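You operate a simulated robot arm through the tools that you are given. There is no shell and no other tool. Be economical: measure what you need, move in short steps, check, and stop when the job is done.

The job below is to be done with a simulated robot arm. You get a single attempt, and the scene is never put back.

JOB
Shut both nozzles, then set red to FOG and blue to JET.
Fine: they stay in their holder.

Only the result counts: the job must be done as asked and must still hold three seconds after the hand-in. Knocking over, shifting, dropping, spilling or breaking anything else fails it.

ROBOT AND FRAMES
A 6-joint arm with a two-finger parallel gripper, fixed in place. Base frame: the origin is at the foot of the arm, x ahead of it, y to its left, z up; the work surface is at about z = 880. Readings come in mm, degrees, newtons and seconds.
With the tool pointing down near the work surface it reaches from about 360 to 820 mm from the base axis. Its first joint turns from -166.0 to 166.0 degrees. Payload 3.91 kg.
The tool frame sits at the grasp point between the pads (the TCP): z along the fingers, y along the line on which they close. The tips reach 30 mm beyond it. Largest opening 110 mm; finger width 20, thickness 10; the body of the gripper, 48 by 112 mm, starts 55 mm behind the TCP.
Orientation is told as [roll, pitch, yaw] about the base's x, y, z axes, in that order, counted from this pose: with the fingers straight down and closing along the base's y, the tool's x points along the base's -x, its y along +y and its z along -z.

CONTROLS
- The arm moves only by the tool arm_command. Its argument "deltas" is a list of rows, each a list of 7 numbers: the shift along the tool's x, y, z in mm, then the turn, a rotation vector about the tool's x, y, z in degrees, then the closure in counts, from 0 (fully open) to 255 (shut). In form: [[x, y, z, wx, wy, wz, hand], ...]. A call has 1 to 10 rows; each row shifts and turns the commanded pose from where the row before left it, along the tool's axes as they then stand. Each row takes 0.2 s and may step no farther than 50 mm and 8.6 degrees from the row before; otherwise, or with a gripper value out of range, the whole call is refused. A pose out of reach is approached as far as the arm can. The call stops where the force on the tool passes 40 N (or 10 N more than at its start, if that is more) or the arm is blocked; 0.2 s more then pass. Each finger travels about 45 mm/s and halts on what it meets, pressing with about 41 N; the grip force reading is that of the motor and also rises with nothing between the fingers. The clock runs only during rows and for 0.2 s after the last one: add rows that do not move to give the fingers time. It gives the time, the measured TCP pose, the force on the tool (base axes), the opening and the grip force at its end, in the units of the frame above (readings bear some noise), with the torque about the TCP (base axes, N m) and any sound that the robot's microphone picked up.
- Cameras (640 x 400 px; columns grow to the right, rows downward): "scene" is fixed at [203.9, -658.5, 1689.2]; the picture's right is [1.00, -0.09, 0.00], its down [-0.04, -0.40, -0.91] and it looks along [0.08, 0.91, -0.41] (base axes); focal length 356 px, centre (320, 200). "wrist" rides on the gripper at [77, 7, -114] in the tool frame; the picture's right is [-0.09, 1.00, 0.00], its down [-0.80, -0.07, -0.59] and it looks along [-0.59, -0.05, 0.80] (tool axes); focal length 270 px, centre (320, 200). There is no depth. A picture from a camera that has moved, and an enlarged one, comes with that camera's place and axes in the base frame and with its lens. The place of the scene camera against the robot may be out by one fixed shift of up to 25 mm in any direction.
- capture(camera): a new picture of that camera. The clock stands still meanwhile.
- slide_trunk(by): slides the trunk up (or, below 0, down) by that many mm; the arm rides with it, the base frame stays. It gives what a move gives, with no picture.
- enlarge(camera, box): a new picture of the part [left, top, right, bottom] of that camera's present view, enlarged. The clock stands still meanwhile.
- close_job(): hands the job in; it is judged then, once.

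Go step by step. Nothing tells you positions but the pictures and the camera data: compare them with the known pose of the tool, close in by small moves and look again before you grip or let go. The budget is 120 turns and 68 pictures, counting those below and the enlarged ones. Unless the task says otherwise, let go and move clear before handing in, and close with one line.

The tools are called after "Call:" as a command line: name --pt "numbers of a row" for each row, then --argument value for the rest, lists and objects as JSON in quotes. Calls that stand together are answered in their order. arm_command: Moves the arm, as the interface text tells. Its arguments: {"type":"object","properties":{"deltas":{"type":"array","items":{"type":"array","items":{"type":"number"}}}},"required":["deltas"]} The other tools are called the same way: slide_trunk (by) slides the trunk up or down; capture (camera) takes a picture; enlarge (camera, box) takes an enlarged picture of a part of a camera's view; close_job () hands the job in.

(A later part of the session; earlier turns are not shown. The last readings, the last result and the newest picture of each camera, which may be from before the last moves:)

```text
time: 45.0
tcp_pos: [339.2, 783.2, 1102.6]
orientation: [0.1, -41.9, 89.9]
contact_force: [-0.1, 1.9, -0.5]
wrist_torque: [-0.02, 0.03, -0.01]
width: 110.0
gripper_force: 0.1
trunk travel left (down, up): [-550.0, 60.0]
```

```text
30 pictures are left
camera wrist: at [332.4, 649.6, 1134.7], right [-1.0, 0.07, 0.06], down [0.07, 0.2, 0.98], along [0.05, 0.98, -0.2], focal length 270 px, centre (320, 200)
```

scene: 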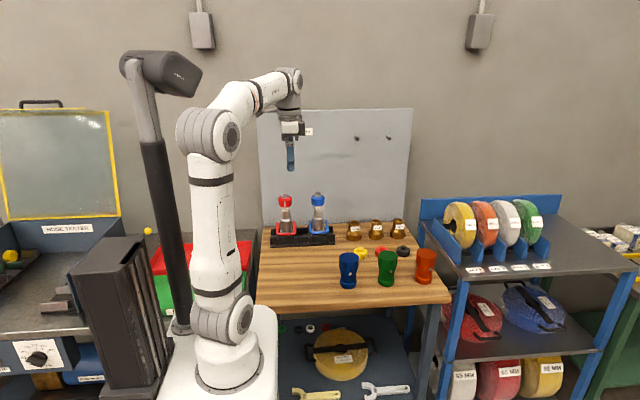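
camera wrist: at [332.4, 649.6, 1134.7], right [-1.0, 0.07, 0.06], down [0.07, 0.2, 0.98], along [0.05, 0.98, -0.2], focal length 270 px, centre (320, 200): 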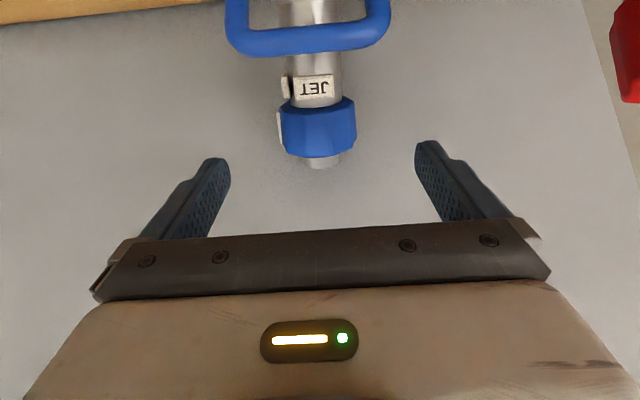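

Call:
arm_command --pt "-1 -1.3 30 0 0 0 50" --pt "-1 0 25 0 0 0 50" --pt "-1 0 17 0 0 0 50"

Call:
capture --camera "wrist"

```text
time: 45.8
tcp_pos: [342.0, 833.7, 1053.6]
orientation: [0.0, -42.0, 90.0]
contact_force: [0.5, 0.3, -0.4]
wrist_torque: [0.01, -0.03, 0.03]
width: 88.3
gripper_force: 0.1
trunk travel left (down, up): [-550.0, 60.0]
```

```text
29 pictures are left
camera wrist: at [334.5, 700.9, 1086.0], right [-1.0, 0.07, 0.06], down [0.07, 0.2, 0.98], along [0.05, 0.98, -0.2], focal length 270 px, centre (320, 200)
```

wrist: 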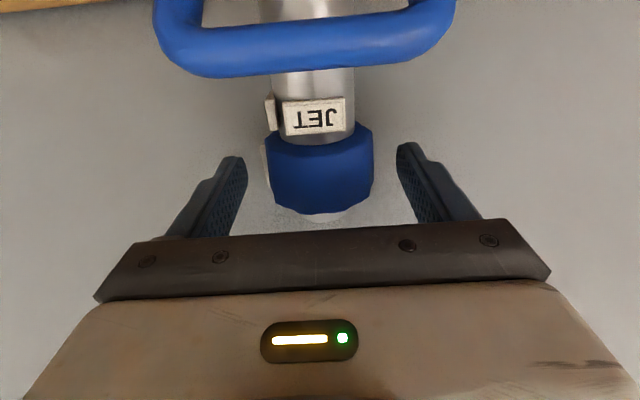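

The ring sits between the pads as expected, so I'm closing on it.

Call:
arm_command --pt "0 0 0 0 0 0 100" --pt "0 0 0 0 0 0 160" --pt "0 0 0 0 0 0 255" --pt "0 0 0 0 0 0 255"

Call:
capture --camera "wrist"

```text
time: 46.8
tcp_pos: [341.5, 834.2, 1052.8]
orientation: [0.1, -41.9, 89.9]
contact_force: [0.2, -1.0, -0.7]
wrist_torque: [-0.04, 0.09, -0.2]
width: 54.8
gripper_force: 41.1
trunk travel left (down, up): [-550.0, 60.0]
```

```text
28 pictures are left
camera wrist: at [334.2, 700.7, 1086.4], right [-1.0, 0.07, 0.06], down [0.07, 0.2, 0.98], along [0.05, 0.98, -0.2], focal length 270 px, centre (320, 200)
```

wrist: 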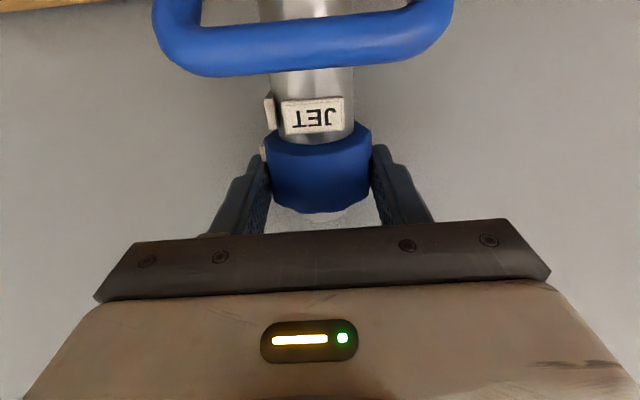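

The ring is held. I'll swing the nozzle back upright about the block's rear bottom edge in small steps.

Call:
arm_command --pt "5.6 0 -9.5 0 -3.5 0 255" --pt "5.6 0 -9.5 0 -3.5 0 255" --pt "5.6 0 -9.5 0 -3.5 0 255" --pt "5.6 0 -9.5 0 -3.5 0 255" --pt "0 0 0 0 0 0 255"

Call:
enlarge --camera "scene" --box '[255, 180, 355, 250]'

```text
time: 47.8
tcp_pos: [340.3, 799.9, 1072.3]
orientation: [-0.1, -56.2, 90.1]
contact_force: [0.2, 3.5, 4.6]
wrist_torque: [-0.33, 0.09, -0.08]
width: 54.6
gripper_force: 41.2
trunk travel left (down, up): [-550.0, 60.0]
stopped in row 4: the force on the tool passed its limit at 45 N (the readings are from after the stop); the commanded pose is now the measured one
```

```text
5.71 times, centred on (305, 215) of scene
camera zoom: at [203.9, -658.5, 1689.2], right [1.0, -0.09, 0.0], down [-0.04, -0.4, -0.91], along [0.08, 0.91, -0.41], focal length 2035 px, centre (406, 114)
```

zoom: 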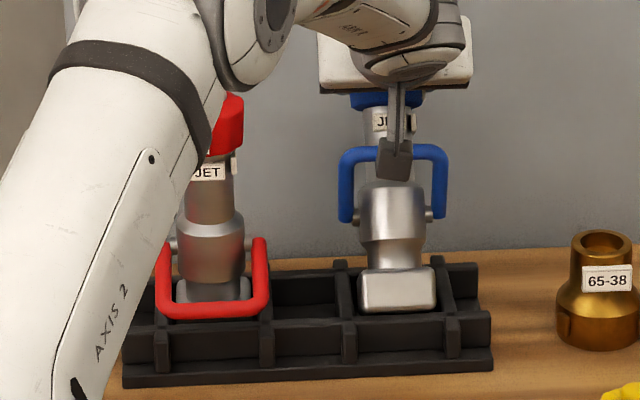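

The block jams slightly as it turns. I'll ease the nozzle up a little so the base can come free while it rights itself.

Call:
arm_command --pt "-4.2 0 -2.8 0 0 0 255" --pt "-4.2 0 -2.8 0 0 0 255" --pt "-4.2 0 -2.8 0 0 0 255" --pt "-4.2 0 -2.8 0 0 0 255" --pt "0 0 0 0 0 0 255"

Call:
enlarge --camera "scene" --box '[255, 180, 355, 250]'

```text
time: 49.0
tcp_pos: [341.8, 800.2, 1092.8]
orientation: [-0.1, -55.9, 90.1]
contact_force: [-0.1, 0.2, -5.3]
wrist_torque: [0.25, 0.01, 0.0]
width: 54.7
gripper_force: 40.8
trunk travel left (down, up): [-550.0, 60.0]
```

```text
5.71 times, centred on (305, 215) of scene
camera zoom: at [203.9, -658.5, 1689.2], right [1.0, -0.09, 0.0], down [-0.04, -0.4, -0.91], along [0.08, 0.91, -0.41], focal length 2035 px, centre (406, 114)
```

zoom: 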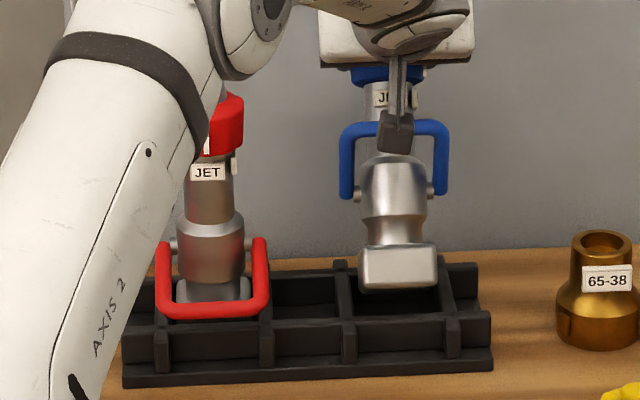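

The blue nozzle weighs only about 5 N and now hangs free in my grip. I'll raise it, bring it upright, and carry it forward over its cell (axis near x=340, y=740).

Call:
arm_command --pt "-12.4 0 -8.3 0 0 0 255" --pt "-12.4 0 -8.3 0 0 0 255" --pt "2.3 0 0.1 0 -6.7 0 255" --pt "2.3 0 0.1 0 -6.7 0 255" --pt "2.3 0 0.1 0 -6.7 0 255" --pt "4.6 0 -18.7 0 0 0 255" --pt "4.6 0 -18.7 0 0 0 255" --pt "4.6 0 -18.7 0 0 0 255" --pt "4.6 0 -18.7 0 0 0 255" --pt "0 0 0 0 0 0 255"

Call:
enlarge --camera "scene" --box '[255, 170, 355, 240]'

Call:
capture --camera "wrist"

```text
time: 51.2
tcp_pos: [339.4, 721.2, 1114.0]
orientation: [-0.1, -76.1, 90.0]
contact_force: [-0.3, 0.1, -6.0]
wrist_torque: [0.05, -0.04, 0.03]
width: 54.5
gripper_force: 41.1
trunk travel left (down, up): [-550.0, 60.0]
```

```text
5.71 times, centred on (305, 205) of scene
camera zoom: at [203.9, -658.5, 1689.2], right [1.0, -0.09, 0.0], down [-0.04, -0.4, -0.91], along [0.08, 0.91, -0.41], focal length 2035 px, centre (406, 171)
```

zoom: 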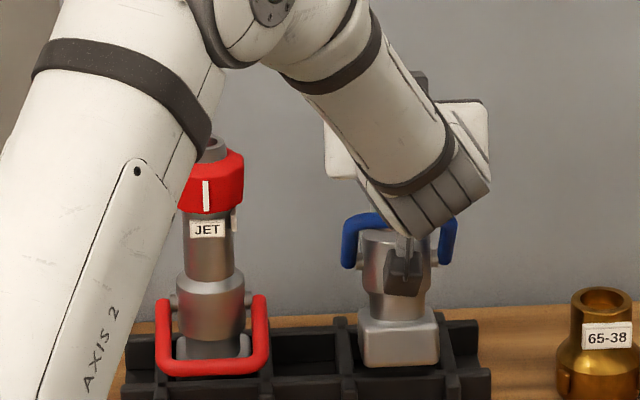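

```text
24 pictures are left
camera wrist: at [332.3, 590.6, 1066.3], right [-1.0, 0.02, 0.08], down [0.07, -0.38, 0.92], along [0.05, 0.92, 0.38], focal length 270 px, centre (320, 200)
```

wrist: 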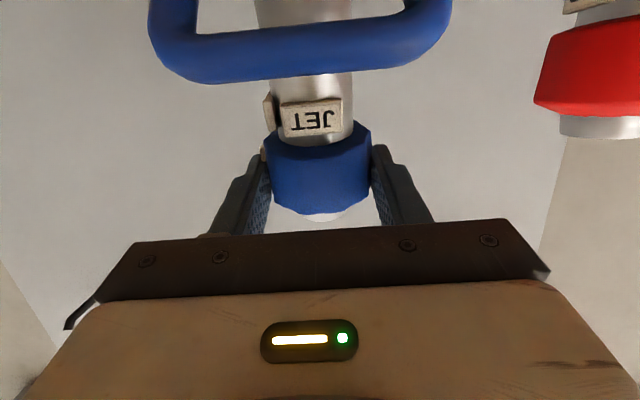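

The nozzle is upright about 50 mm above its seat. I'll lower it to just above the rails and check alignment closely before seating.

Call:
arm_command --pt "7.3 0 1.8 0 0 0 255" --pt "7.3 0 1.8 0 0 0 255" --pt "0 0 0 0 0 0 255"

Call:
enlarge --camera "scene" --box '[272, 205, 342, 250]'

```text
time: 52.0
tcp_pos: [339.7, 719.5, 1103.5]
orientation: [-0.5, -76.3, 90.4]
contact_force: [2.8, 1.8, 7.1]
wrist_torque: [0.15, -0.16, -0.02]
width: 54.6
gripper_force: 41.0
trunk travel left (down, up): [-550.0, 60.0]
```

```text
8.89 times, centred on (307, 228) of scene
camera zoom: at [203.9, -658.5, 1689.2], right [1.0, -0.09, 0.0], down [-0.04, -0.4, -0.91], along [0.08, 0.91, -0.41], focal length 3166 px, centre (436, -44)
```

zoom: 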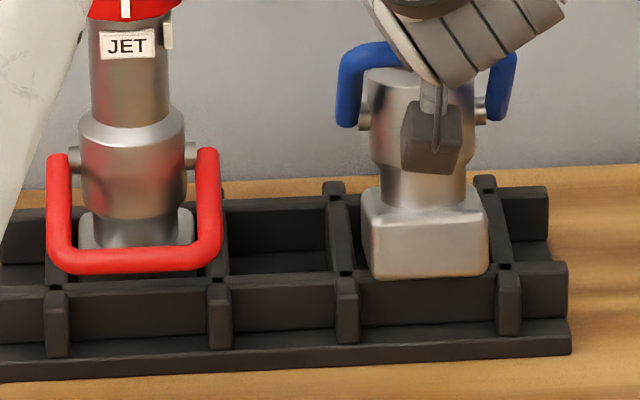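

The block is resting on the front rail, about 12 mm too far forward, while x is centred. I'll lift a little, shift +y and lower again.

Call:
arm_command --pt "-7.8 0 -1.9 0 0 0 255" --pt "-2.8 0 11.7 0 0 0 255" --pt "0 0 0 0 0 0 255" --pt "3.5 0 0.9 0 0 0 255" --pt "3.5 0 0.9 0 0 0 255" --pt "0 0 0 0 0 0 255"

Call:
arm_command --pt "2.9 0 0.7 0 0 0 255" --pt "2.9 0 0.7 0 0 0 255" --pt "0 0 0 0 0 0 255"

```text
time: 53.4
tcp_pos: [339.7, 731.7, 1101.2]
orientation: [-0.2, -76.1, 90.1]
contact_force: [-0.7, -0.6, -5.2]
wrist_torque: [0.05, 0.06, 0.01]
width: 54.8
gripper_force: 41.0
trunk travel left (down, up): [-550.0, 60.0]
```

```text
time: 54.2
tcp_pos: [338.8, 731.1, 1100.1]
orientation: [-0.7, -76.7, 90.7]
contact_force: [-0.1, 5.8, 20.8]
wrist_torque: [0.18, 0.7, -0.14]
width: 54.6
gripper_force: 41.0
trunk travel left (down, up): [-550.0, 60.0]
```

Call:
arm_command --pt "-2.9 0 -0.7 0 0 0 255" --pt "-1.9 0 -0.5 0 0 0 255" --pt "0 0 0 0 0 0 255"

Call:
enlarge --camera "scene" --box '[300, 205, 348, 237]'

```text
time: 55.0
tcp_pos: [340.7, 732.3, 1101.3]
orientation: [-0.4, -76.1, 90.4]
contact_force: [1.3, 10.5, 10.8]
wrist_torque: [1.21, -0.26, 0.02]
width: 54.6
gripper_force: 40.6
trunk travel left (down, up): [-550.0, 60.0]
```

```text
12.50 times, centred on (324, 221) of scene
camera zoom: at [203.9, -658.5, 1689.2], right [1.0, -0.09, 0.0], down [-0.04, -0.4, -0.91], along [0.08, 0.91, -0.41], focal length 4452 px, centre (270, -62)
```

zoom: 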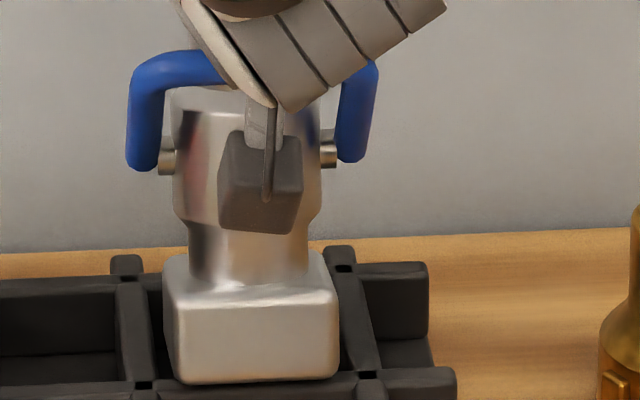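

Call:
arm_command --pt "-4.9 0 -1.2 0 0 0 255" --pt "-1.9 0 7.8 0 0 0 255" --pt "0 0 0 0 0 0 255" --pt "2.9 0 0.7 0 0 0 255" --pt "1.9 0 0.5 0 0 0 255" --pt "0 0 0 0 0 0 255"

Call:
arm_command --pt "1.9 0 0.5 0 0 0 255" --pt "1.9 0 0.5 0 0 0 255" --pt "0 0 0 0 0 0 255"

```text
time: 56.4
tcp_pos: [340.3, 740.1, 1102.4]
orientation: [-0.2, -76.2, 90.1]
contact_force: [-1.2, 0.4, -6.3]
wrist_torque: [0.02, 0.01, -0.02]
width: 54.7
gripper_force: 41.4
trunk travel left (down, up): [-550.0, 60.0]
```

```text
time: 57.2
tcp_pos: [340.7, 739.5, 1099.0]
orientation: [-0.4, -76.3, 90.4]
contact_force: [0.3, 3.9, 6.0]
wrist_torque: [0.03, 0.07, -0.02]
width: 54.7
gripper_force: 40.7
trunk travel left (down, up): [-550.0, 60.0]
```

Call:
enlarge --camera "scene" --box '[272, 205, 348, 255]'

```text
8.00 times, centred on (310, 230) of scene
camera zoom: at [203.9, -658.5, 1689.2], right [1.0, -0.09, 0.0], down [-0.04, -0.4, -0.91], along [0.08, 0.91, -0.41], focal length 2849 px, centre (400, -40)
```

zoom: 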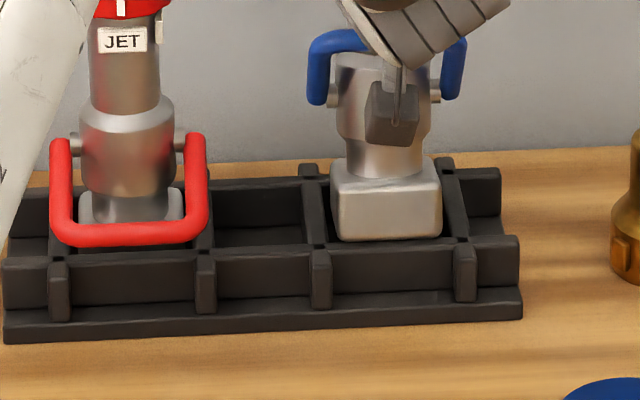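

Comparing features with red, the nozzle still leans back about 9°, so its base sits too far forward. I'll lift slightly, rotate it 9° further and put the axis at y≈741.

Call:
arm_command --pt "-6 0 -1.5 0 0 0 255" --pt "-6 0 -1.5 0 0 0 255" --pt "1.1 0 -0.3 0 -4.5 0 255" --pt "1.1 0 -0.3 0 -4.5 0 255" --pt "0.5 0 -6 0 0 0 255" --pt "0.5 0 -6 0 0 0 255" --pt "0 0 0 0 0 0 255"

Call:
arm_command --pt "4 0 0.3 0 0 0 255" --pt "4 0 0.3 0 0 0 255" --pt "4 0 0.3 0 0 0 255" --pt "0 0 0 0 0 0 255"

```text
time: 58.8
tcp_pos: [339.9, 725.0, 1105.4]
orientation: [-0.6, -85.0, 90.6]
contact_force: [0.0, -0.1, -5.7]
wrist_torque: [-0.04, -0.02, 0.02]
width: 54.4
gripper_force: 41.4
trunk travel left (down, up): [-550.0, 60.0]
```

```text
time: 59.8
tcp_pos: [339.8, 723.9, 1101.9]
orientation: [-2.9, -85.8, 93.0]
contact_force: [1.3, 6.5, 27.5]
wrist_torque: [-0.02, 0.75, -0.08]
width: 54.7
gripper_force: 40.8
trunk travel left (down, up): [-550.0, 60.0]
```

The torque says the left edge is catching the left divider. I'll lift, shift +x by 3 mm and retry.

Call:
arm_command --pt "-6 0 -0.5 0 0 0 255" --pt "-6 0 -0.5 0 0 0 255" --pt "0 -3 0 0 0 0 255" --pt "0 0 0 0 0 0 255"

Call:
enlarge --camera "scene" --box '[272, 205, 348, 255]'

```text
time: 60.8
tcp_pos: [344.3, 724.9, 1105.7]
orientation: [0.0, -85.0, 90.0]
contact_force: [0.7, -0.8, -6.7]
wrist_torque: [-0.02, 0.02, 0.01]
width: 54.5
gripper_force: 41.4
trunk travel left (down, up): [-550.0, 60.0]
```

```text
8.00 times, centred on (310, 230) of scene
camera zoom: at [203.9, -658.5, 1689.2], right [1.0, -0.09, 0.0], down [-0.04, -0.4, -0.91], along [0.08, 0.91, -0.41], focal length 2849 px, centre (400, -40)
```

zoom: 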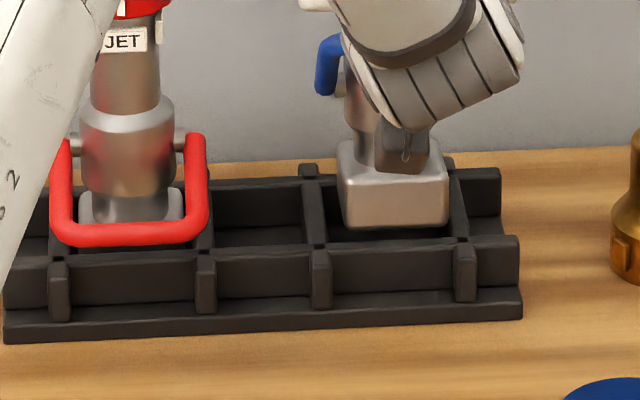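

Call:
arm_command --pt "-0.3 0.7 3 0 0 0 255" --pt "4 0 0.3 0 0 0 255" --pt "4 0 0.3 0 0 0 255" --pt "2 0 0.2 0 0 0 255" --pt "0 0 0 0 0 0 255"

```text
time: 62.0
tcp_pos: [343.6, 729.2, 1096.5]
orientation: [-0.4, -85.2, 90.5]
contact_force: [0.3, 0.2, -5.8]
wrist_torque: [0.0, -0.02, 0.0]
width: 54.6
gripper_force: 40.7
trunk travel left (down, up): [-550.0, 60.0]
```

No contact this time at 1096, so the block is entering the cell. I'll keep lowering.

Call:
arm_command --pt "3 0 0.2 0 0 0 255" --pt "3 0 0.2 0 0 0 255" --pt "0 0 0 0 0 0 255"

Call:
arm_command --pt "2 0 0.2 0 0 0 255" --pt "2 0 0.2 0 0 0 255" --pt "0 0 0 0 0 0 255"

```text
time: 62.8
tcp_pos: [343.7, 729.5, 1090.4]
orientation: [-0.4, -85.1, 90.4]
contact_force: [0.2, -0.1, -7.1]
wrist_torque: [-0.02, 0.02, -0.02]
width: 54.4
gripper_force: 41.0
trunk travel left (down, up): [-550.0, 60.0]
```

```text
time: 63.6
tcp_pos: [342.7, 729.8, 1086.8]
orientation: [-0.3, -85.1, 90.4]
contact_force: [-0.9, 0.3, -6.0]
wrist_torque: [-0.03, -0.03, 0.01]
width: 54.9
gripper_force: 41.1
trunk travel left (down, up): [-550.0, 60.0]
```

Call:
arm_command --pt "2 0 0.2 0 0 0 255" --pt "2 0 0.2 0 0 0 255" --pt "0 0 0 0 0 0 255"

Call:
arm_command --pt "2 0 0.2 0 0 0 255" --pt "2 0 0.2 0 0 0 255" --pt "0 0 0 0 0 0 255"

Call:
enlarge --camera "scene" --box '[272, 205, 348, 255]'

```text
time: 64.4
tcp_pos: [344.2, 729.0, 1083.4]
orientation: [-0.5, -85.1, 90.6]
contact_force: [0.3, -0.5, -6.8]
wrist_torque: [-0.04, 0.0, -0.04]
width: 54.5
gripper_force: 40.7
trunk travel left (down, up): [-550.0, 60.0]
```

```text
time: 65.2
tcp_pos: [342.4, 729.5, 1080.1]
orientation: [-0.7, -85.1, 90.6]
contact_force: [0.3, -0.5, -5.5]
wrist_torque: [0.0, -0.05, -0.02]
width: 54.5
gripper_force: 41.2
trunk travel left (down, up): [-550.0, 60.0]
```

```text
8.00 times, centred on (310, 230) of scene
camera zoom: at [203.9, -658.5, 1689.2], right [1.0, -0.09, 0.0], down [-0.04, -0.4, -0.91], along [0.08, 0.91, -0.41], focal length 2849 px, centre (400, -40)
```

zoom: 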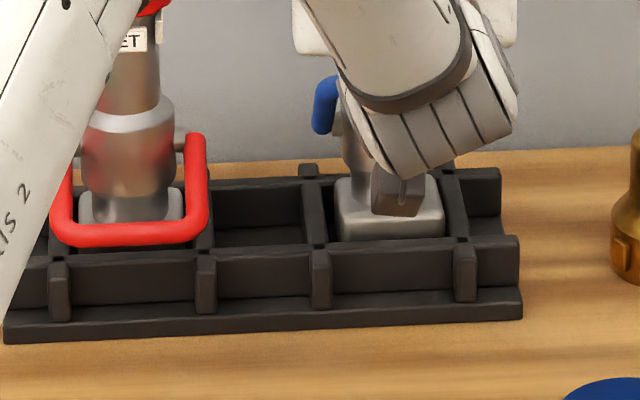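

It is in the cell. I'll lower until it seats.

Call:
arm_command --pt "1.5 0 0.1 0 0 0 255" --pt "1.5 0 0.1 0 0 0 255" --pt "0 0 0 0 0 0 255"

Call:
arm_command --pt "1.5 0 0.1 0 0 0 255" --pt "1.5 0 0.1 0 0 0 255" --pt "0 0 0 0 0 0 255"

Call:
arm_command --pt "1.5 0 0.1 0 0 0 255" --pt "1.5 0 0.1 0 0 0 255" --pt "0 0 0 0 0 0 255"

```text
time: 66.0
tcp_pos: [342.9, 729.0, 1078.8]
orientation: [-1.5, -85.4, 91.6]
contact_force: [-1.4, 1.0, 10.4]
wrist_torque: [0.55, 0.4, -0.05]
width: 54.6
gripper_force: 41.1
trunk travel left (down, up): [-550.0, 60.0]
```

```text
time: 66.8
tcp_pos: [342.2, 728.4, 1077.5]
orientation: [-3.0, -85.7, 92.9]
contact_force: [3.7, 1.4, 31.6]
wrist_torque: [1.5, 0.28, -0.05]
width: 54.5
gripper_force: 41.2
trunk travel left (down, up): [-550.0, 60.0]
```

```text
time: 67.6
tcp_pos: [341.2, 726.6, 1079.8]
orientation: [-4.5, -85.8, 94.4]
contact_force: [6.1, -4.8, 39.9]
wrist_torque: [0.53, 0.04, -0.11]
width: 54.8
gripper_force: 41.3
trunk travel left (down, up): [-550.0, 60.0]
```

Contact came at about z=1079. I'll back off the extra push and look before releasing.

Call:
arm_command --pt "-2 0 -0.2 0 0 0 255" --pt "-2 0 -0.2 0 0 0 255" --pt "-2 0 -0.2 0 0 0 255" --pt "-0.8 0 0 0 0 0 255" --pt "0 0 0 0 0 0 255"

Call:
enlarge --camera "scene" --box '[272, 190, 348, 245]'

```text
time: 68.8
tcp_pos: [342.3, 728.0, 1077.8]
orientation: [-1.6, -85.3, 91.7]
contact_force: [3.3, 2.8, 22.2]
wrist_torque: [1.37, -0.08, -0.22]
width: 54.7
gripper_force: 40.9
trunk travel left (down, up): [-550.0, 60.0]
```

```text
7.27 times, centred on (310, 218) of scene
camera zoom: at [203.9, -658.5, 1689.2], right [1.0, -0.09, 0.0], down [-0.04, -0.4, -0.91], along [0.08, 0.91, -0.41], focal length 2590 px, centre (393, 73)
```

zoom: 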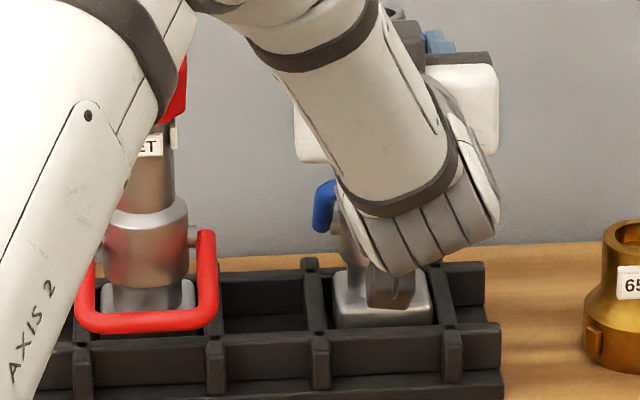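

Call:
arm_command --pt "-2 0 0 0 0 0 255" --pt "-2 0 0 0 0 0 255" --pt "1 0 -0.3 0 -4 0 255" --pt "0 0 0 0 0 0 255"

```text
time: 69.8
tcp_pos: [342.5, 727.3, 1076.8]
orientation: [1.2, -88.8, 88.7]
contact_force: [-2.6, -10.1, 1.3]
wrist_torque: [-1.43, 0.14, 0.04]
width: 54.7
gripper_force: 41.2
trunk travel left (down, up): [-550.0, 60.0]
```

Call:
arm_command --pt "0 0 -2 0 0 0 255" --pt "0 0 -2 0 0 0 255" --pt "0 0 0 0 0 0 255"

```text
time: 70.6
tcp_pos: [343.2, 724.6, 1079.5]
orientation: [-1.7, -89.1, 91.7]
contact_force: [0.3, -1.2, -6.3]
wrist_torque: [-0.04, -0.02, 0.01]
width: 54.6
gripper_force: 41.1
trunk travel left (down, up): [-550.0, 60.0]
```

Call:
arm_command --pt "1.5 0 0 0 0 0 255" --pt "1 0 0 0 0 0 255" --pt "0 0 0 0 0 0 255"

```text
time: 71.4
tcp_pos: [344.1, 725.1, 1077.1]
orientation: [-3.2, -89.1, 93.2]
contact_force: [-0.2, 0.3, -4.3]
wrist_torque: [-0.03, 0.05, -0.02]
width: 54.7
gripper_force: 41.0
trunk travel left (down, up): [-550.0, 60.0]
```

Call:
arm_command --pt "1 0 0 0 0 0 255" --pt "0.5 0 0 0 0 0 255" --pt "0 0 0 0 0 0 255"

```text
time: 72.2
tcp_pos: [341.9, 724.6, 1076.3]
orientation: [-5.8, -89.2, 95.9]
contact_force: [3.6, 1.6, 2.0]
wrist_torque: [0.45, -0.28, -0.12]
width: 54.7
gripper_force: 41.0
trunk travel left (down, up): [-550.0, 60.0]
```

The load is nearly centred, so the base sits about flat. I'll open gently and retreat straight back.

Call:
arm_command --pt "0 0 0 0 0 0 110" --pt "0 0 0 0 0 0 80" --pt "0 0 0 0 0 0 40" --pt "0 0 0 0 0 0 30" --pt "0 0 -20 0 0 0 30" --pt "0 0 -40 0 0 0 30" --pt "0 0 -40 0 0 0 30" --pt "0 0 -30 0 0 0 30"

Call:
capture --camera "wrist"

```text
time: 74.0
tcp_pos: [343.9, 592.8, 1078.3]
orientation: [-4.2, -89.2, 94.1]
contact_force: [1.0, 0.5, 0.1]
wrist_torque: [-0.02, -0.03, -0.01]
width: 97.0
gripper_force: 0.0
trunk travel left (down, up): [-550.0, 60.0]
```

```text
17 pictures are left
camera wrist: at [335.6, 478.5, 1002.6], right [-1.0, 0.0, 0.09], down [0.07, -0.58, 0.81], along [0.05, 0.81, 0.58], focal length 270 px, centre (320, 200)
```

wrist: 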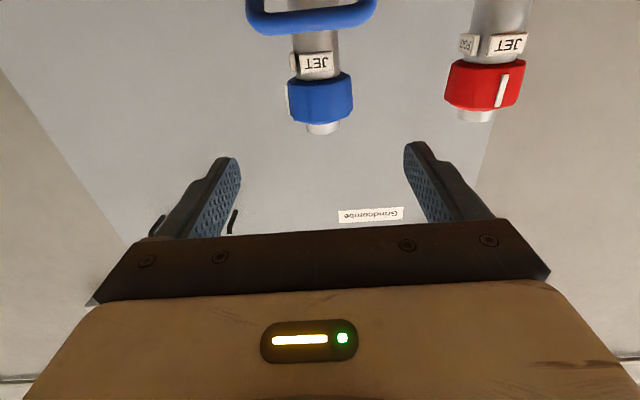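

Blue stands upright again. I'll move up, reorient for the red bail and take an unobstructed look at the scene.

Call:
arm_command --pt "-40 0 -10 0 0 0 0" --pt "-40 0 -10 0 0 0 0" --pt "-40 0 -10 0 0 0 0" --pt "0 0 0 0 8 0 0" --pt "0 0 0 0 8 0 0" --pt "0 0 0 0 8 0 0" --pt "0 0 0 0 8 0 0" --pt "0 0 0 0 8 0 0" --pt "0 0 0 0 7 0 0"

Call:
arm_command --pt "0 0 0 0 0 8.5 0" --pt "0 0 0 0 0 8.5 0" --pt "0 0 0 0 0 8.5 0" --pt "0 0 0 0 0 8.5 0" --pt "0 0 0 0 0 8.5 0" --pt "0 0 0 0 0 8.5 0" --pt "0 0 0 0 0 8.5 0" --pt "0 0 0 0 0 8.5 0" --pt "0 0 0 0 0 8.5 0" --pt "0 0 0 0 0 8.5 0"

Call:
enlarge --camera "scene" --box '[255, 180, 355, 250]'

```text
time: 76.0
tcp_pos: [341.8, 566.4, 1199.2]
orientation: [-0.2, -42.1, 90.0]
contact_force: [0.2, 0.4, -0.2]
wrist_torque: [-0.02, 0.0, -0.03]
width: 110.0
gripper_force: 0.2
trunk travel left (down, up): [-550.0, 60.0]
```

```text
time: 78.2
tcp_pos: [342.6, 566.6, 1197.8]
orientation: [42.0, -3.4, 3.6]
contact_force: [-0.2, 0.4, -0.4]
wrist_torque: [0.01, -0.03, -0.02]
width: 109.9
gripper_force: 0.1
trunk travel left (down, up): [-550.0, 60.0]
```

```text
5.71 times, centred on (305, 215) of scene
camera zoom: at [203.9, -658.5, 1689.2], right [1.0, -0.09, 0.0], down [-0.04, -0.4, -0.91], along [0.08, 0.91, -0.41], focal length 2035 px, centre (406, 114)
```

zoom: 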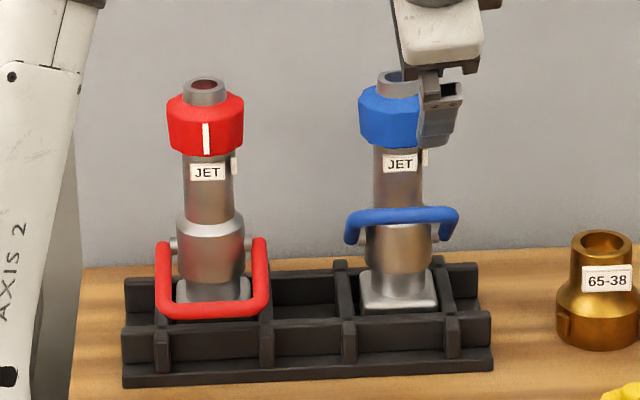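

Blue is upright and fully seated, with its bail at about +39°, which looks like its stop. Next is the red bail: same approach, stopping as soon as load appears.

Call:
arm_command --pt "0 0 0 0 0 5 130" --pt "23.8 -15.4 30.2 0 0 0 181" --pt "23.8 -15.4 30.2 0 0 0 181" --pt "23.8 -15.4 30.2 0 0 0 181" --pt "23.8 -15.4 30.2 0 0 0 181" --pt "23.8 -15.4 30.2 0 0 0 181" --pt "23.8 -15.4 30.2 0 0 0 181" --pt "0 0 0 0 0 0 181"

Call:
capture --camera "wrist"

```text
time: 80.0
tcp_pos: [198.9, 619.8, 1003.9]
orientation: [42.1, -0.2, 0.0]
contact_force: [-1.0, -0.6, 0.4]
wrist_torque: [0.0, 0.02, 0.0]
width: 32.1
gripper_force: 0.0
trunk travel left (down, up): [-550.0, 60.0]
```

```text
15 pictures are left
camera wrist: at [119.9, 548.1, 1091.8], right [0.09, 0.74, 0.67], down [0.8, -0.45, 0.39], along [0.59, 0.5, -0.63], focal length 270 px, centre (320, 200)
```

wrist: 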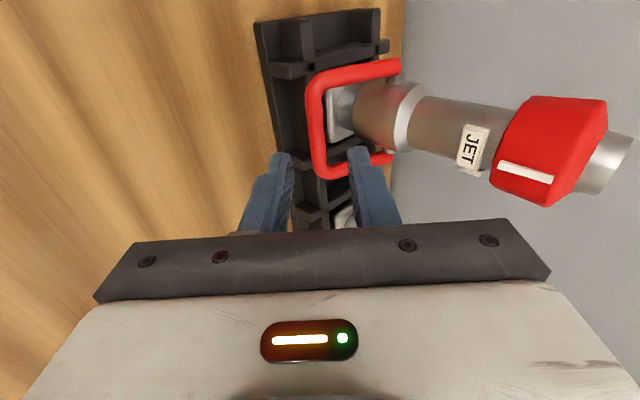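

Call:
arm_command --pt "-3 0 20 0 0 0 181" --pt "0 0 20 0 0 0 181" --pt "0 0 12 0 0 0 181" --pt "0 0 10 0 0 0 181" --pt "0 0 0 0 0 0 215" --pt "0 0 0 0 0 0 235" --pt "0 0 0 0 0 0 235"

Call:
capture --camera "wrist"

```text
time: 81.6
tcp_pos: [203.1, 661.3, 954.0]
orientation: [42.1, -0.3, 0.1]
contact_force: [0.2, -3.7, 0.1]
wrist_torque: [-0.09, 0.05, 0.0]
width: 11.3
gripper_force: 40.7
trunk travel left (down, up): [-550.0, 60.0]
```

```text
14 pictures are left
camera wrist: at [124.9, 589.9, 1043.6], right [0.09, 0.74, 0.67], down [0.8, -0.45, 0.39], along [0.59, 0.5, -0.63], focal length 270 px, centre (320, 200)
```

wrist: 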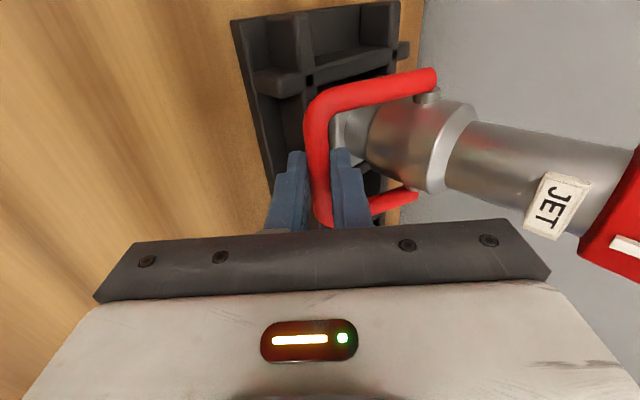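

Call:
arm_command --pt "0 4.3 -7.5 0 0 0 235" --pt "0 4.2 -7.4 0 0 0 235" --pt "0 6 -6.2 0 0 0 235" --pt "0 6.1 -6.2 0 0 0 235" --pt "0 0 0 0 0 0 235"

Call:
arm_command --pt "0 4.9 -2.9 0 0 0 235" --pt "0 4.9 -2.9 0 0 0 235" --pt "0 0 0 0 0 0 235"

```text
time: 82.8
tcp_pos: [202.6, 659.0, 991.7]
orientation: [42.1, 0.0, 0.0]
contact_force: [0.6, -0.6, 0.7]
wrist_torque: [-0.13, 0.03, -0.01]
width: 11.2
gripper_force: 40.6
trunk travel left (down, up): [-550.0, 60.0]
```

```text
time: 83.6
tcp_pos: [203.1, 662.8, 1000.4]
orientation: [42.1, 0.0, 0.0]
contact_force: [-2.2, -0.4, -1.9]
wrist_torque: [-0.17, 0.21, 0.17]
width: 11.5
gripper_force: 40.9
trunk travel left (down, up): [-550.0, 60.0]
```

Call:
enlarge --camera "scene" --box '[255, 180, 355, 250]'

```text
5.71 times, centred on (305, 215) of scene
camera zoom: at [203.9, -658.5, 1689.2], right [1.0, -0.09, 0.0], down [-0.04, -0.4, -0.91], along [0.08, 0.91, -0.41], focal length 2035 px, centre (406, 114)
```

zoom: 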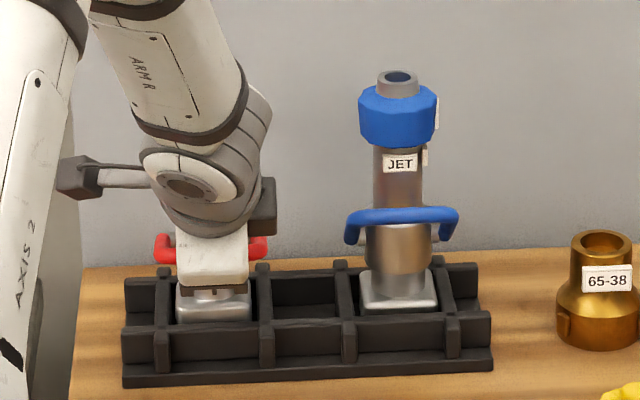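

Call:
arm_command --pt "0 3.2 -1.4 0 0 0 235" --pt "0 3.2 -1.3 0 0 0 235" --pt "0 0 0 0 0 0 235"

Call:
arm_command --pt "0 3.2 -1.2 0 0 0 235" --pt "0 2.6 -0.8 0 0 0 235" --pt "0 0 0 0 0 0 235"

Call:
enlarge --camera "scene" --box '[255, 180, 355, 250]'

```text
time: 84.4
tcp_pos: [203.7, 665.3, 1005.7]
orientation: [42.1, -0.1, -0.1]
contact_force: [0.3, -0.6, -2.1]
wrist_torque: [-0.17, -0.04, -0.04]
width: 11.4
gripper_force: 41.1
trunk travel left (down, up): [-550.0, 60.0]
```

```text
time: 85.2
tcp_pos: [203.4, 667.2, 1011.9]
orientation: [42.1, 0.0, -0.1]
contact_force: [1.1, -0.1, -3.2]
wrist_torque: [-0.15, -0.1, -0.03]
width: 11.6
gripper_force: 40.7
trunk travel left (down, up): [-550.0, 60.0]
```

```text
5.71 times, centred on (305, 215) of scene
camera zoom: at [203.9, -658.5, 1689.2], right [1.0, -0.09, 0.0], down [-0.04, -0.4, -0.91], along [0.08, 0.91, -0.41], focal length 2035 px, centre (406, 114)
```

zoom: 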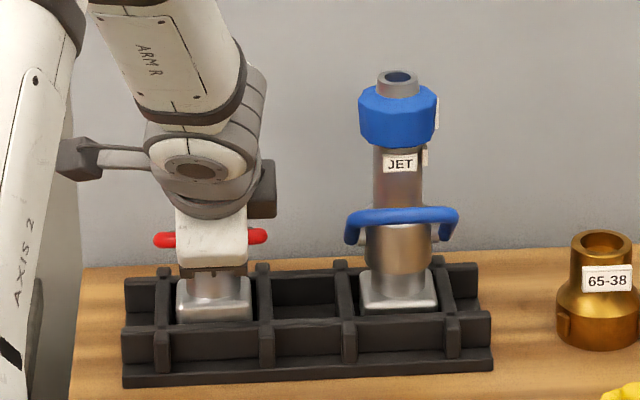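

Red is starting to rock back slightly in my firm grip. I'll loosen the jaws so it settles, then only nudge the bar from below with the lower finger.

Call:
arm_command --pt "0 0 0 0 0 0 215" --pt "0 0 0 0 0 0 205" --pt "0 0 0 0 0 0 205"

Call:
enlarge --camera "wrist" --box '[180, 20, 480, 240]'

```text
time: 86.0
tcp_pos: [202.7, 667.4, 1011.4]
orientation: [42.1, -0.1, -0.1]
contact_force: [-0.6, 0.2, 0.2]
wrist_torque: [0.01, 0.01, 0.01]
width: 21.6
gripper_force: 0.1
trunk travel left (down, up): [-550.0, 60.0]
```

```text
1.82 times, centred on (330, 130) of wrist
camera zoom: at [125.1, 595.4, 1100.1], right [0.09, 0.74, 0.67], down [0.8, -0.45, 0.39], along [0.59, 0.5, -0.63], focal length 491 px, centre (302, 327)
```

zoom: 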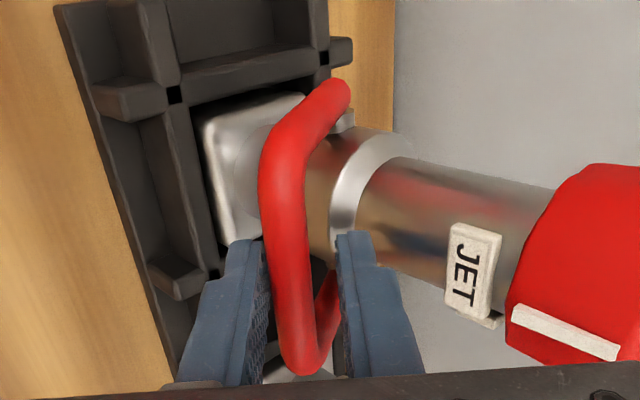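

Call:
arm_command --pt "0 1.9 -0.5 0 0 0 205" --pt "0 1.9 -0.5 0 0 0 205" --pt "0 0 0 0 0 0 205"

Call:
arm_command --pt "0 1.9 -0.4 0 0 0 205" --pt "0 1.9 -0.4 0 0 0 205" --pt "0 0 0 0 0 0 205" --pt "0 0 0 0 0 0 205"

Call:
arm_command --pt "0 1.9 -0.3 0 0 0 205" --pt "0 0 0 0 0 0 205" --pt "0 0 0 0 0 0 205"

```text
time: 86.8
tcp_pos: [202.8, 668.1, 1016.2]
orientation: [42.1, -0.1, 0.0]
contact_force: [-1.4, -0.5, -0.6]
wrist_torque: [0.04, -0.01, -0.04]
width: 21.8
gripper_force: 0.1
trunk travel left (down, up): [-550.0, 60.0]
```

```text
time: 87.8
tcp_pos: [203.4, 671.2, 1018.1]
orientation: [42.1, -0.1, 0.0]
contact_force: [0.8, 0.4, -0.1]
wrist_torque: [-0.01, -0.01, -0.03]
width: 21.7
gripper_force: 0.0
trunk travel left (down, up): [-550.0, 60.0]
```

```text
time: 88.6
tcp_pos: [202.9, 672.8, 1019.9]
orientation: [42.1, -0.1, 0.0]
contact_force: [-0.1, -0.4, 0.7]
wrist_torque: [-0.02, -0.02, -0.01]
width: 21.1
gripper_force: 0.0
trunk travel left (down, up): [-550.0, 60.0]
```

Call:
arm_command --pt "0 1.9 -0.2 0 0 0 205" --pt "0 1.5 -0.1 0 0 0 205" --pt "0 0 0 0 0 0 205" --pt "0 0 0 0 0 0 205"

Call:
enlarge --camera "wrist" --box '[180, 20, 480, 240]'

```text
time: 89.6
tcp_pos: [204.2, 676.8, 1022.2]
orientation: [42.1, -0.1, 0.0]
contact_force: [-0.5, -0.4, -1.4]
wrist_torque: [-0.06, 0.02, 0.0]
width: 21.2
gripper_force: 0.1
trunk travel left (down, up): [-550.0, 60.0]
```

```text
1.82 times, centred on (330, 130) of wrist
camera zoom: at [124.9, 603.8, 1110.5], right [0.09, 0.74, 0.67], down [0.8, -0.45, 0.39], along [0.59, 0.5, -0.63], focal length 491 px, centre (302, 327)
```

zoom: 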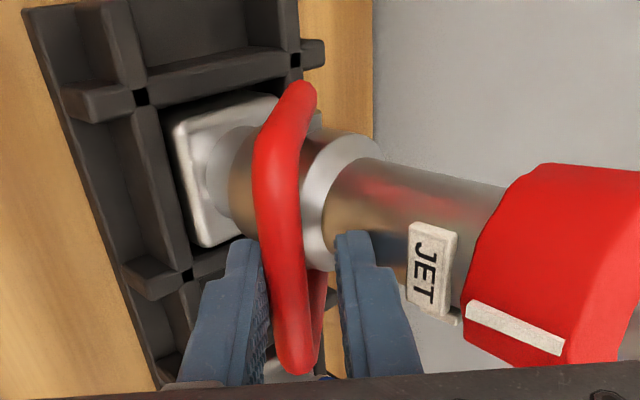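

Call:
arm_command --pt "0 1.5 -0.1 0 0 0 205" --pt "0 0 0 0 0 0 205" --pt "0 0 0 0 0 0 205"

Call:
arm_command --pt "0 1.5 0 0 0 0 205" --pt "0 0 0 0 0 0 205" --pt "0 0 0 0 0 0 205"

Call:
enlarge --camera "wrist" --box '[180, 20, 480, 240]'

```text
time: 90.4
tcp_pos: [203.1, 676.5, 1024.3]
orientation: [42.1, -0.1, 0.0]
contact_force: [-0.6, -0.9, -1.0]
wrist_torque: [-0.02, 0.04, 0.0]
width: 21.9
gripper_force: 1.0
trunk travel left (down, up): [-550.0, 60.0]
```

```text
time: 91.2
tcp_pos: [203.4, 677.8, 1025.8]
orientation: [42.1, -0.1, 0.0]
contact_force: [-1.1, -1.3, -1.8]
wrist_torque: [0.0, -0.04, 0.01]
width: 22.3
gripper_force: 0.3
trunk travel left (down, up): [-550.0, 60.0]
```

```text
1.82 times, centred on (330, 130) of wrist
camera zoom: at [125.2, 605.6, 1113.4], right [0.09, 0.74, 0.67], down [0.8, -0.45, 0.39], along [0.59, 0.5, -0.63], focal length 491 px, centre (302, 327)
```

zoom: 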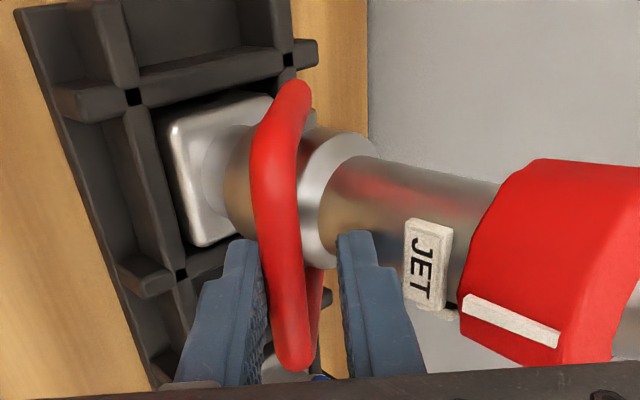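

Force rose to about 2 N at about 41° with the block just starting to rock, the same angle as blue, so red's bail is at its stop. I'll relieve the push, retreat and check.

Call:
arm_command --pt "0 -2 0 0 0 0 205" --pt "0 -1.5 0 0 0 0 205" --pt "0 0 -10 0 0 0 205" --pt "0 0 -25 0 0 0 205" --pt "0 0 -40 0 0 0 205" --pt "0 20 -40 0 0 0 100" --pt "0 40 -20 0 0 0 0" --pt "0 40 -20 0 0 0 0" --pt "0 40 -20 0 0 0 0"

Call:
enlarge --camera "scene" --box '[255, 180, 355, 250]'

```text
time: 93.2
tcp_pos: [200.4, 662.9, 1246.8]
orientation: [42.0, -0.2, 0.0]
contact_force: [-0.1, 0.6, -0.4]
wrist_torque: [0.01, 0.01, 0.03]
width: 109.2
gripper_force: 0.5
trunk travel left (down, up): [-550.0, 60.0]
```

```text
5.71 times, centred on (305, 215) of scene
camera zoom: at [203.9, -658.5, 1689.2], right [1.0, -0.09, 0.0], down [-0.04, -0.4, -0.91], along [0.08, 0.91, -0.41], focal length 2035 px, centre (406, 114)
```

zoom: 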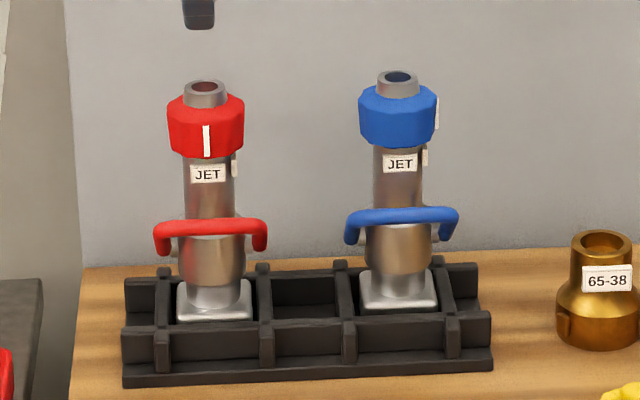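

Both nozzles stand seated with matching bails, so both look shut. Next is the red ring: I'll set the tool vertical at yaw 90 above red and measure its axis from the outlet.

Call:
arm_command --pt "0 0 0 8.4 0 0 0" --pt "0 0 0 8.4 0 0 0" --pt "0 0 0 8.4 0 0 0" --pt "0 0 0 8.4 0 0 0" --pt "0 0 0 8.4 0 0 0"

Call:
arm_command --pt "0 0 0 0 0 -8.5 0" --pt "0 0 0 0 0 -8.5 0" --pt "0 0 0 0 0 -8.5 0" --pt "0 0 0 0 0 -8.5 0" --pt "0 0 0 0 0 -8.5 0" --pt "0 0 0 0 0 -8.5 0" --pt "0 0 0 0 0 -8.5 0" --pt "0 0 0 0 0 -8.5 0" --pt "0 0 0 0 0 -8.5 0" --pt "0 0 0 0 0 -8.5 0"

Call:
arm_command --pt "0 0 0 0 0 -5 0" --pt "-20 0 30 0 0 0 0" --pt "-20 0 30 0 0 0 0" --pt "0 0 0 0 0 0 0"

Call:
capture --camera "wrist"

```text
time: 94.4
tcp_pos: [202.6, 663.7, 1244.9]
orientation: [0.0, -0.1, -0.1]
contact_force: [-0.5, 0.7, -0.2]
wrist_torque: [-0.01, 0.0, 0.0]
width: 109.8
gripper_force: 0.0
trunk travel left (down, up): [-550.0, 60.0]
```

```text
time: 96.6
tcp_pos: [202.1, 660.8, 1244.6]
orientation: [0.0, -0.1, 85.1]
contact_force: [0.7, -0.4, -0.2]
wrist_torque: [0.01, -0.01, 0.02]
width: 110.1
gripper_force: 0.2
trunk travel left (down, up): [-550.0, 60.0]
```

```text
time: 97.6
tcp_pos: [203.7, 698.2, 1187.0]
orientation: [-0.1, -0.2, 90.0]
contact_force: [0.1, 0.6, 0.8]
wrist_torque: [-0.02, 0.0, 0.01]
width: 110.1
gripper_force: 0.0
trunk travel left (down, up): [-550.0, 60.0]
```

```text
7 pictures are left
camera wrist: at [195.8, 621.9, 1300.0], right [-1.0, 0.09, 0.0], down [0.07, 0.8, 0.6], along [0.05, 0.59, -0.8], focal length 270 px, centre (320, 200)
```

wrist: 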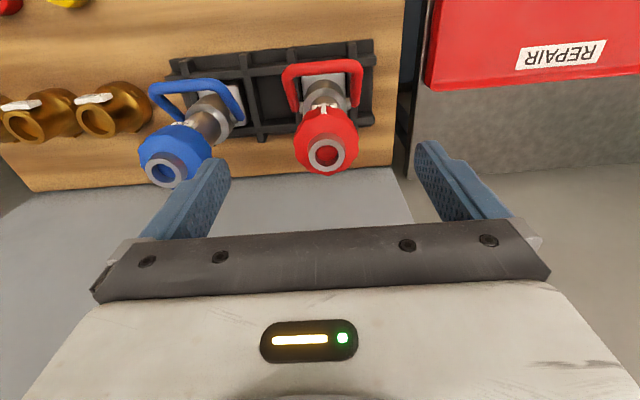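

Call:
arm_command --pt "-17 4 20 0 0 0 0" --pt "-18 1 20 0 0 0 0" --pt "0 0 20 0 0 0 0" --pt "0 0 17 0 0 0 0" --pt "0 0 0 0 0 0 0"

Call:
capture --camera "wrist"

```text
time: 98.8
tcp_pos: [196.7, 727.2, 1106.8]
orientation: [-0.1, -0.2, 89.9]
contact_force: [0.4, -0.2, 0.0]
wrist_torque: [-0.02, 0.02, -0.01]
width: 110.1
gripper_force: 0.1
out of reach, approached as far as the arm can: row 2
trunk travel left (down, up): [-550.0, 60.0]
```

```text
6 pictures are left
camera wrist: at [188.9, 650.2, 1219.7], right [-1.0, 0.09, 0.0], down [0.07, 0.8, 0.6], along [0.05, 0.59, -0.8], focal length 270 px, centre (320, 200)
```

wrist: 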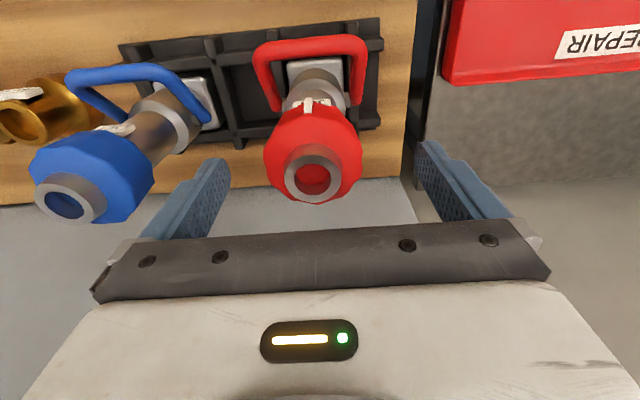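

Red's axis is at (200, 730). The arm ran out of reach at this height, so I'll raise the trunk 60 mm to gain horizontal reach.

Call:
slide_trunk --by 60

Call:
arm_command --pt "-2.8 -3.5 0 0 0 0 0" --pt "0 0 0 0 0 0 0"

```text
time: 99.8
tcp_pos: [196.2, 727.5, 1167.2]
orientation: [-0.2, -0.1, 90.0]
contact_force: [-0.7, -0.2, 0.5]
wrist_torque: [0.03, -0.03, -0.02]
width: 110.1
gripper_force: 0.0
trunk travel left (down, up): [-610.0, 0.0]
```

```text
time: 100.4
tcp_pos: [199.0, 729.8, 1166.4]
orientation: [-0.1, -0.1, 90.0]
contact_force: [-0.3, 0.7, -0.2]
wrist_torque: [0.0, 0.01, 0.01]
width: 109.8
gripper_force: 0.1
trunk travel left (down, up): [-610.0, 0.0]
```

Call:
arm_command --pt "0 -0.7 32 0 0 0 0" --pt "0 0 32 0 0 0 0" --pt "0 0 28 0 0 0 60" --pt "0 0 0 0 0 0 110" --pt "0 0 0 0 0 0 130" --pt "0 0 0 0 0 0 140" --pt "0 0 0 0 0 0 160"

```text
time: 102.0
tcp_pos: [202.4, 731.1, 1074.6]
orientation: [-0.2, -0.2, 90.1]
contact_force: [-2.5, 0.5, 2.0]
wrist_torque: [0.09, 0.3, -0.02]
width: 57.7
gripper_force: 41.4
trunk travel left (down, up): [-610.0, 0.0]
```

Red's ring is gripped. I'll turn it counter-clockwise from above towards FOG, starting with a short test.

Call:
arm_command --pt "0 0 0 0 0 -7 160" --pt "0 0 0 0 0 -8 160" --pt "0 0 0 0 0 -8 160" --pt "0 0 0 0 0 0 160"

```text
time: 103.0
tcp_pos: [200.8, 732.0, 1074.1]
orientation: [-0.2, -0.1, 113.0]
contact_force: [-4.5, 1.4, 4.8]
wrist_torque: [0.58, 0.51, -0.03]
width: 57.6
gripper_force: 41.2
trunk travel left (down, up): [-610.0, 0.0]
```

Call:
arm_command --pt "0 0 0 0 0 -8 160" --pt "0 0 0 0 0 -8 160" --pt "0 0 0 0 0 -8 160" --pt "0 0 0 0 0 -8 160" --pt "0 0 0 0 0 -8 160" --pt "0 0 0 0 0 -8 160" --pt "0 0 0 0 0 -8 160" --pt "0 0 0 0 0 -8 160" --pt "0 0 0 0 0 -3 160" --pt "0 0 0 0 0 0 160"

```text
time: 105.2
tcp_pos: [200.9, 729.6, 1075.5]
orientation: [-0.1, 0.1, -179.9]
contact_force: [-2.5, -4.6, 2.0]
wrist_torque: [-0.43, 0.15, -0.17]
width: 57.4
gripper_force: 41.1
trunk travel left (down, up): [-610.0, 0.0]
```

Call:
enlarge --camera "wrist" --box '[220, 80, 420, 220]'

```text
2.86 times, centred on (320, 150) of wrist
camera zoom: at [276.1, 722.7, 1188.8], right [-0.09, -1.0, 0.0], down [-0.8, 0.07, 0.59], along [-0.59, 0.05, -0.8], focal length 772 px, centre (320, 343)
```

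zoom: 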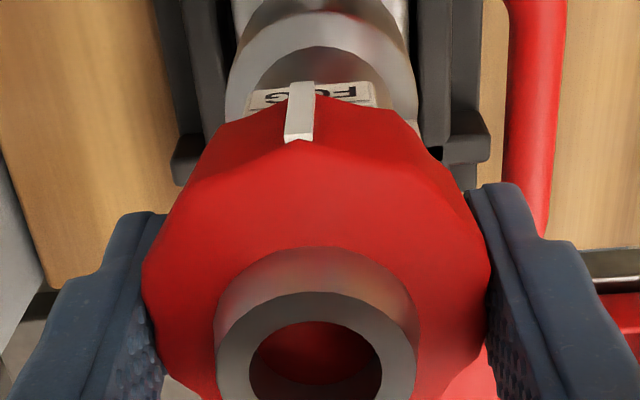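

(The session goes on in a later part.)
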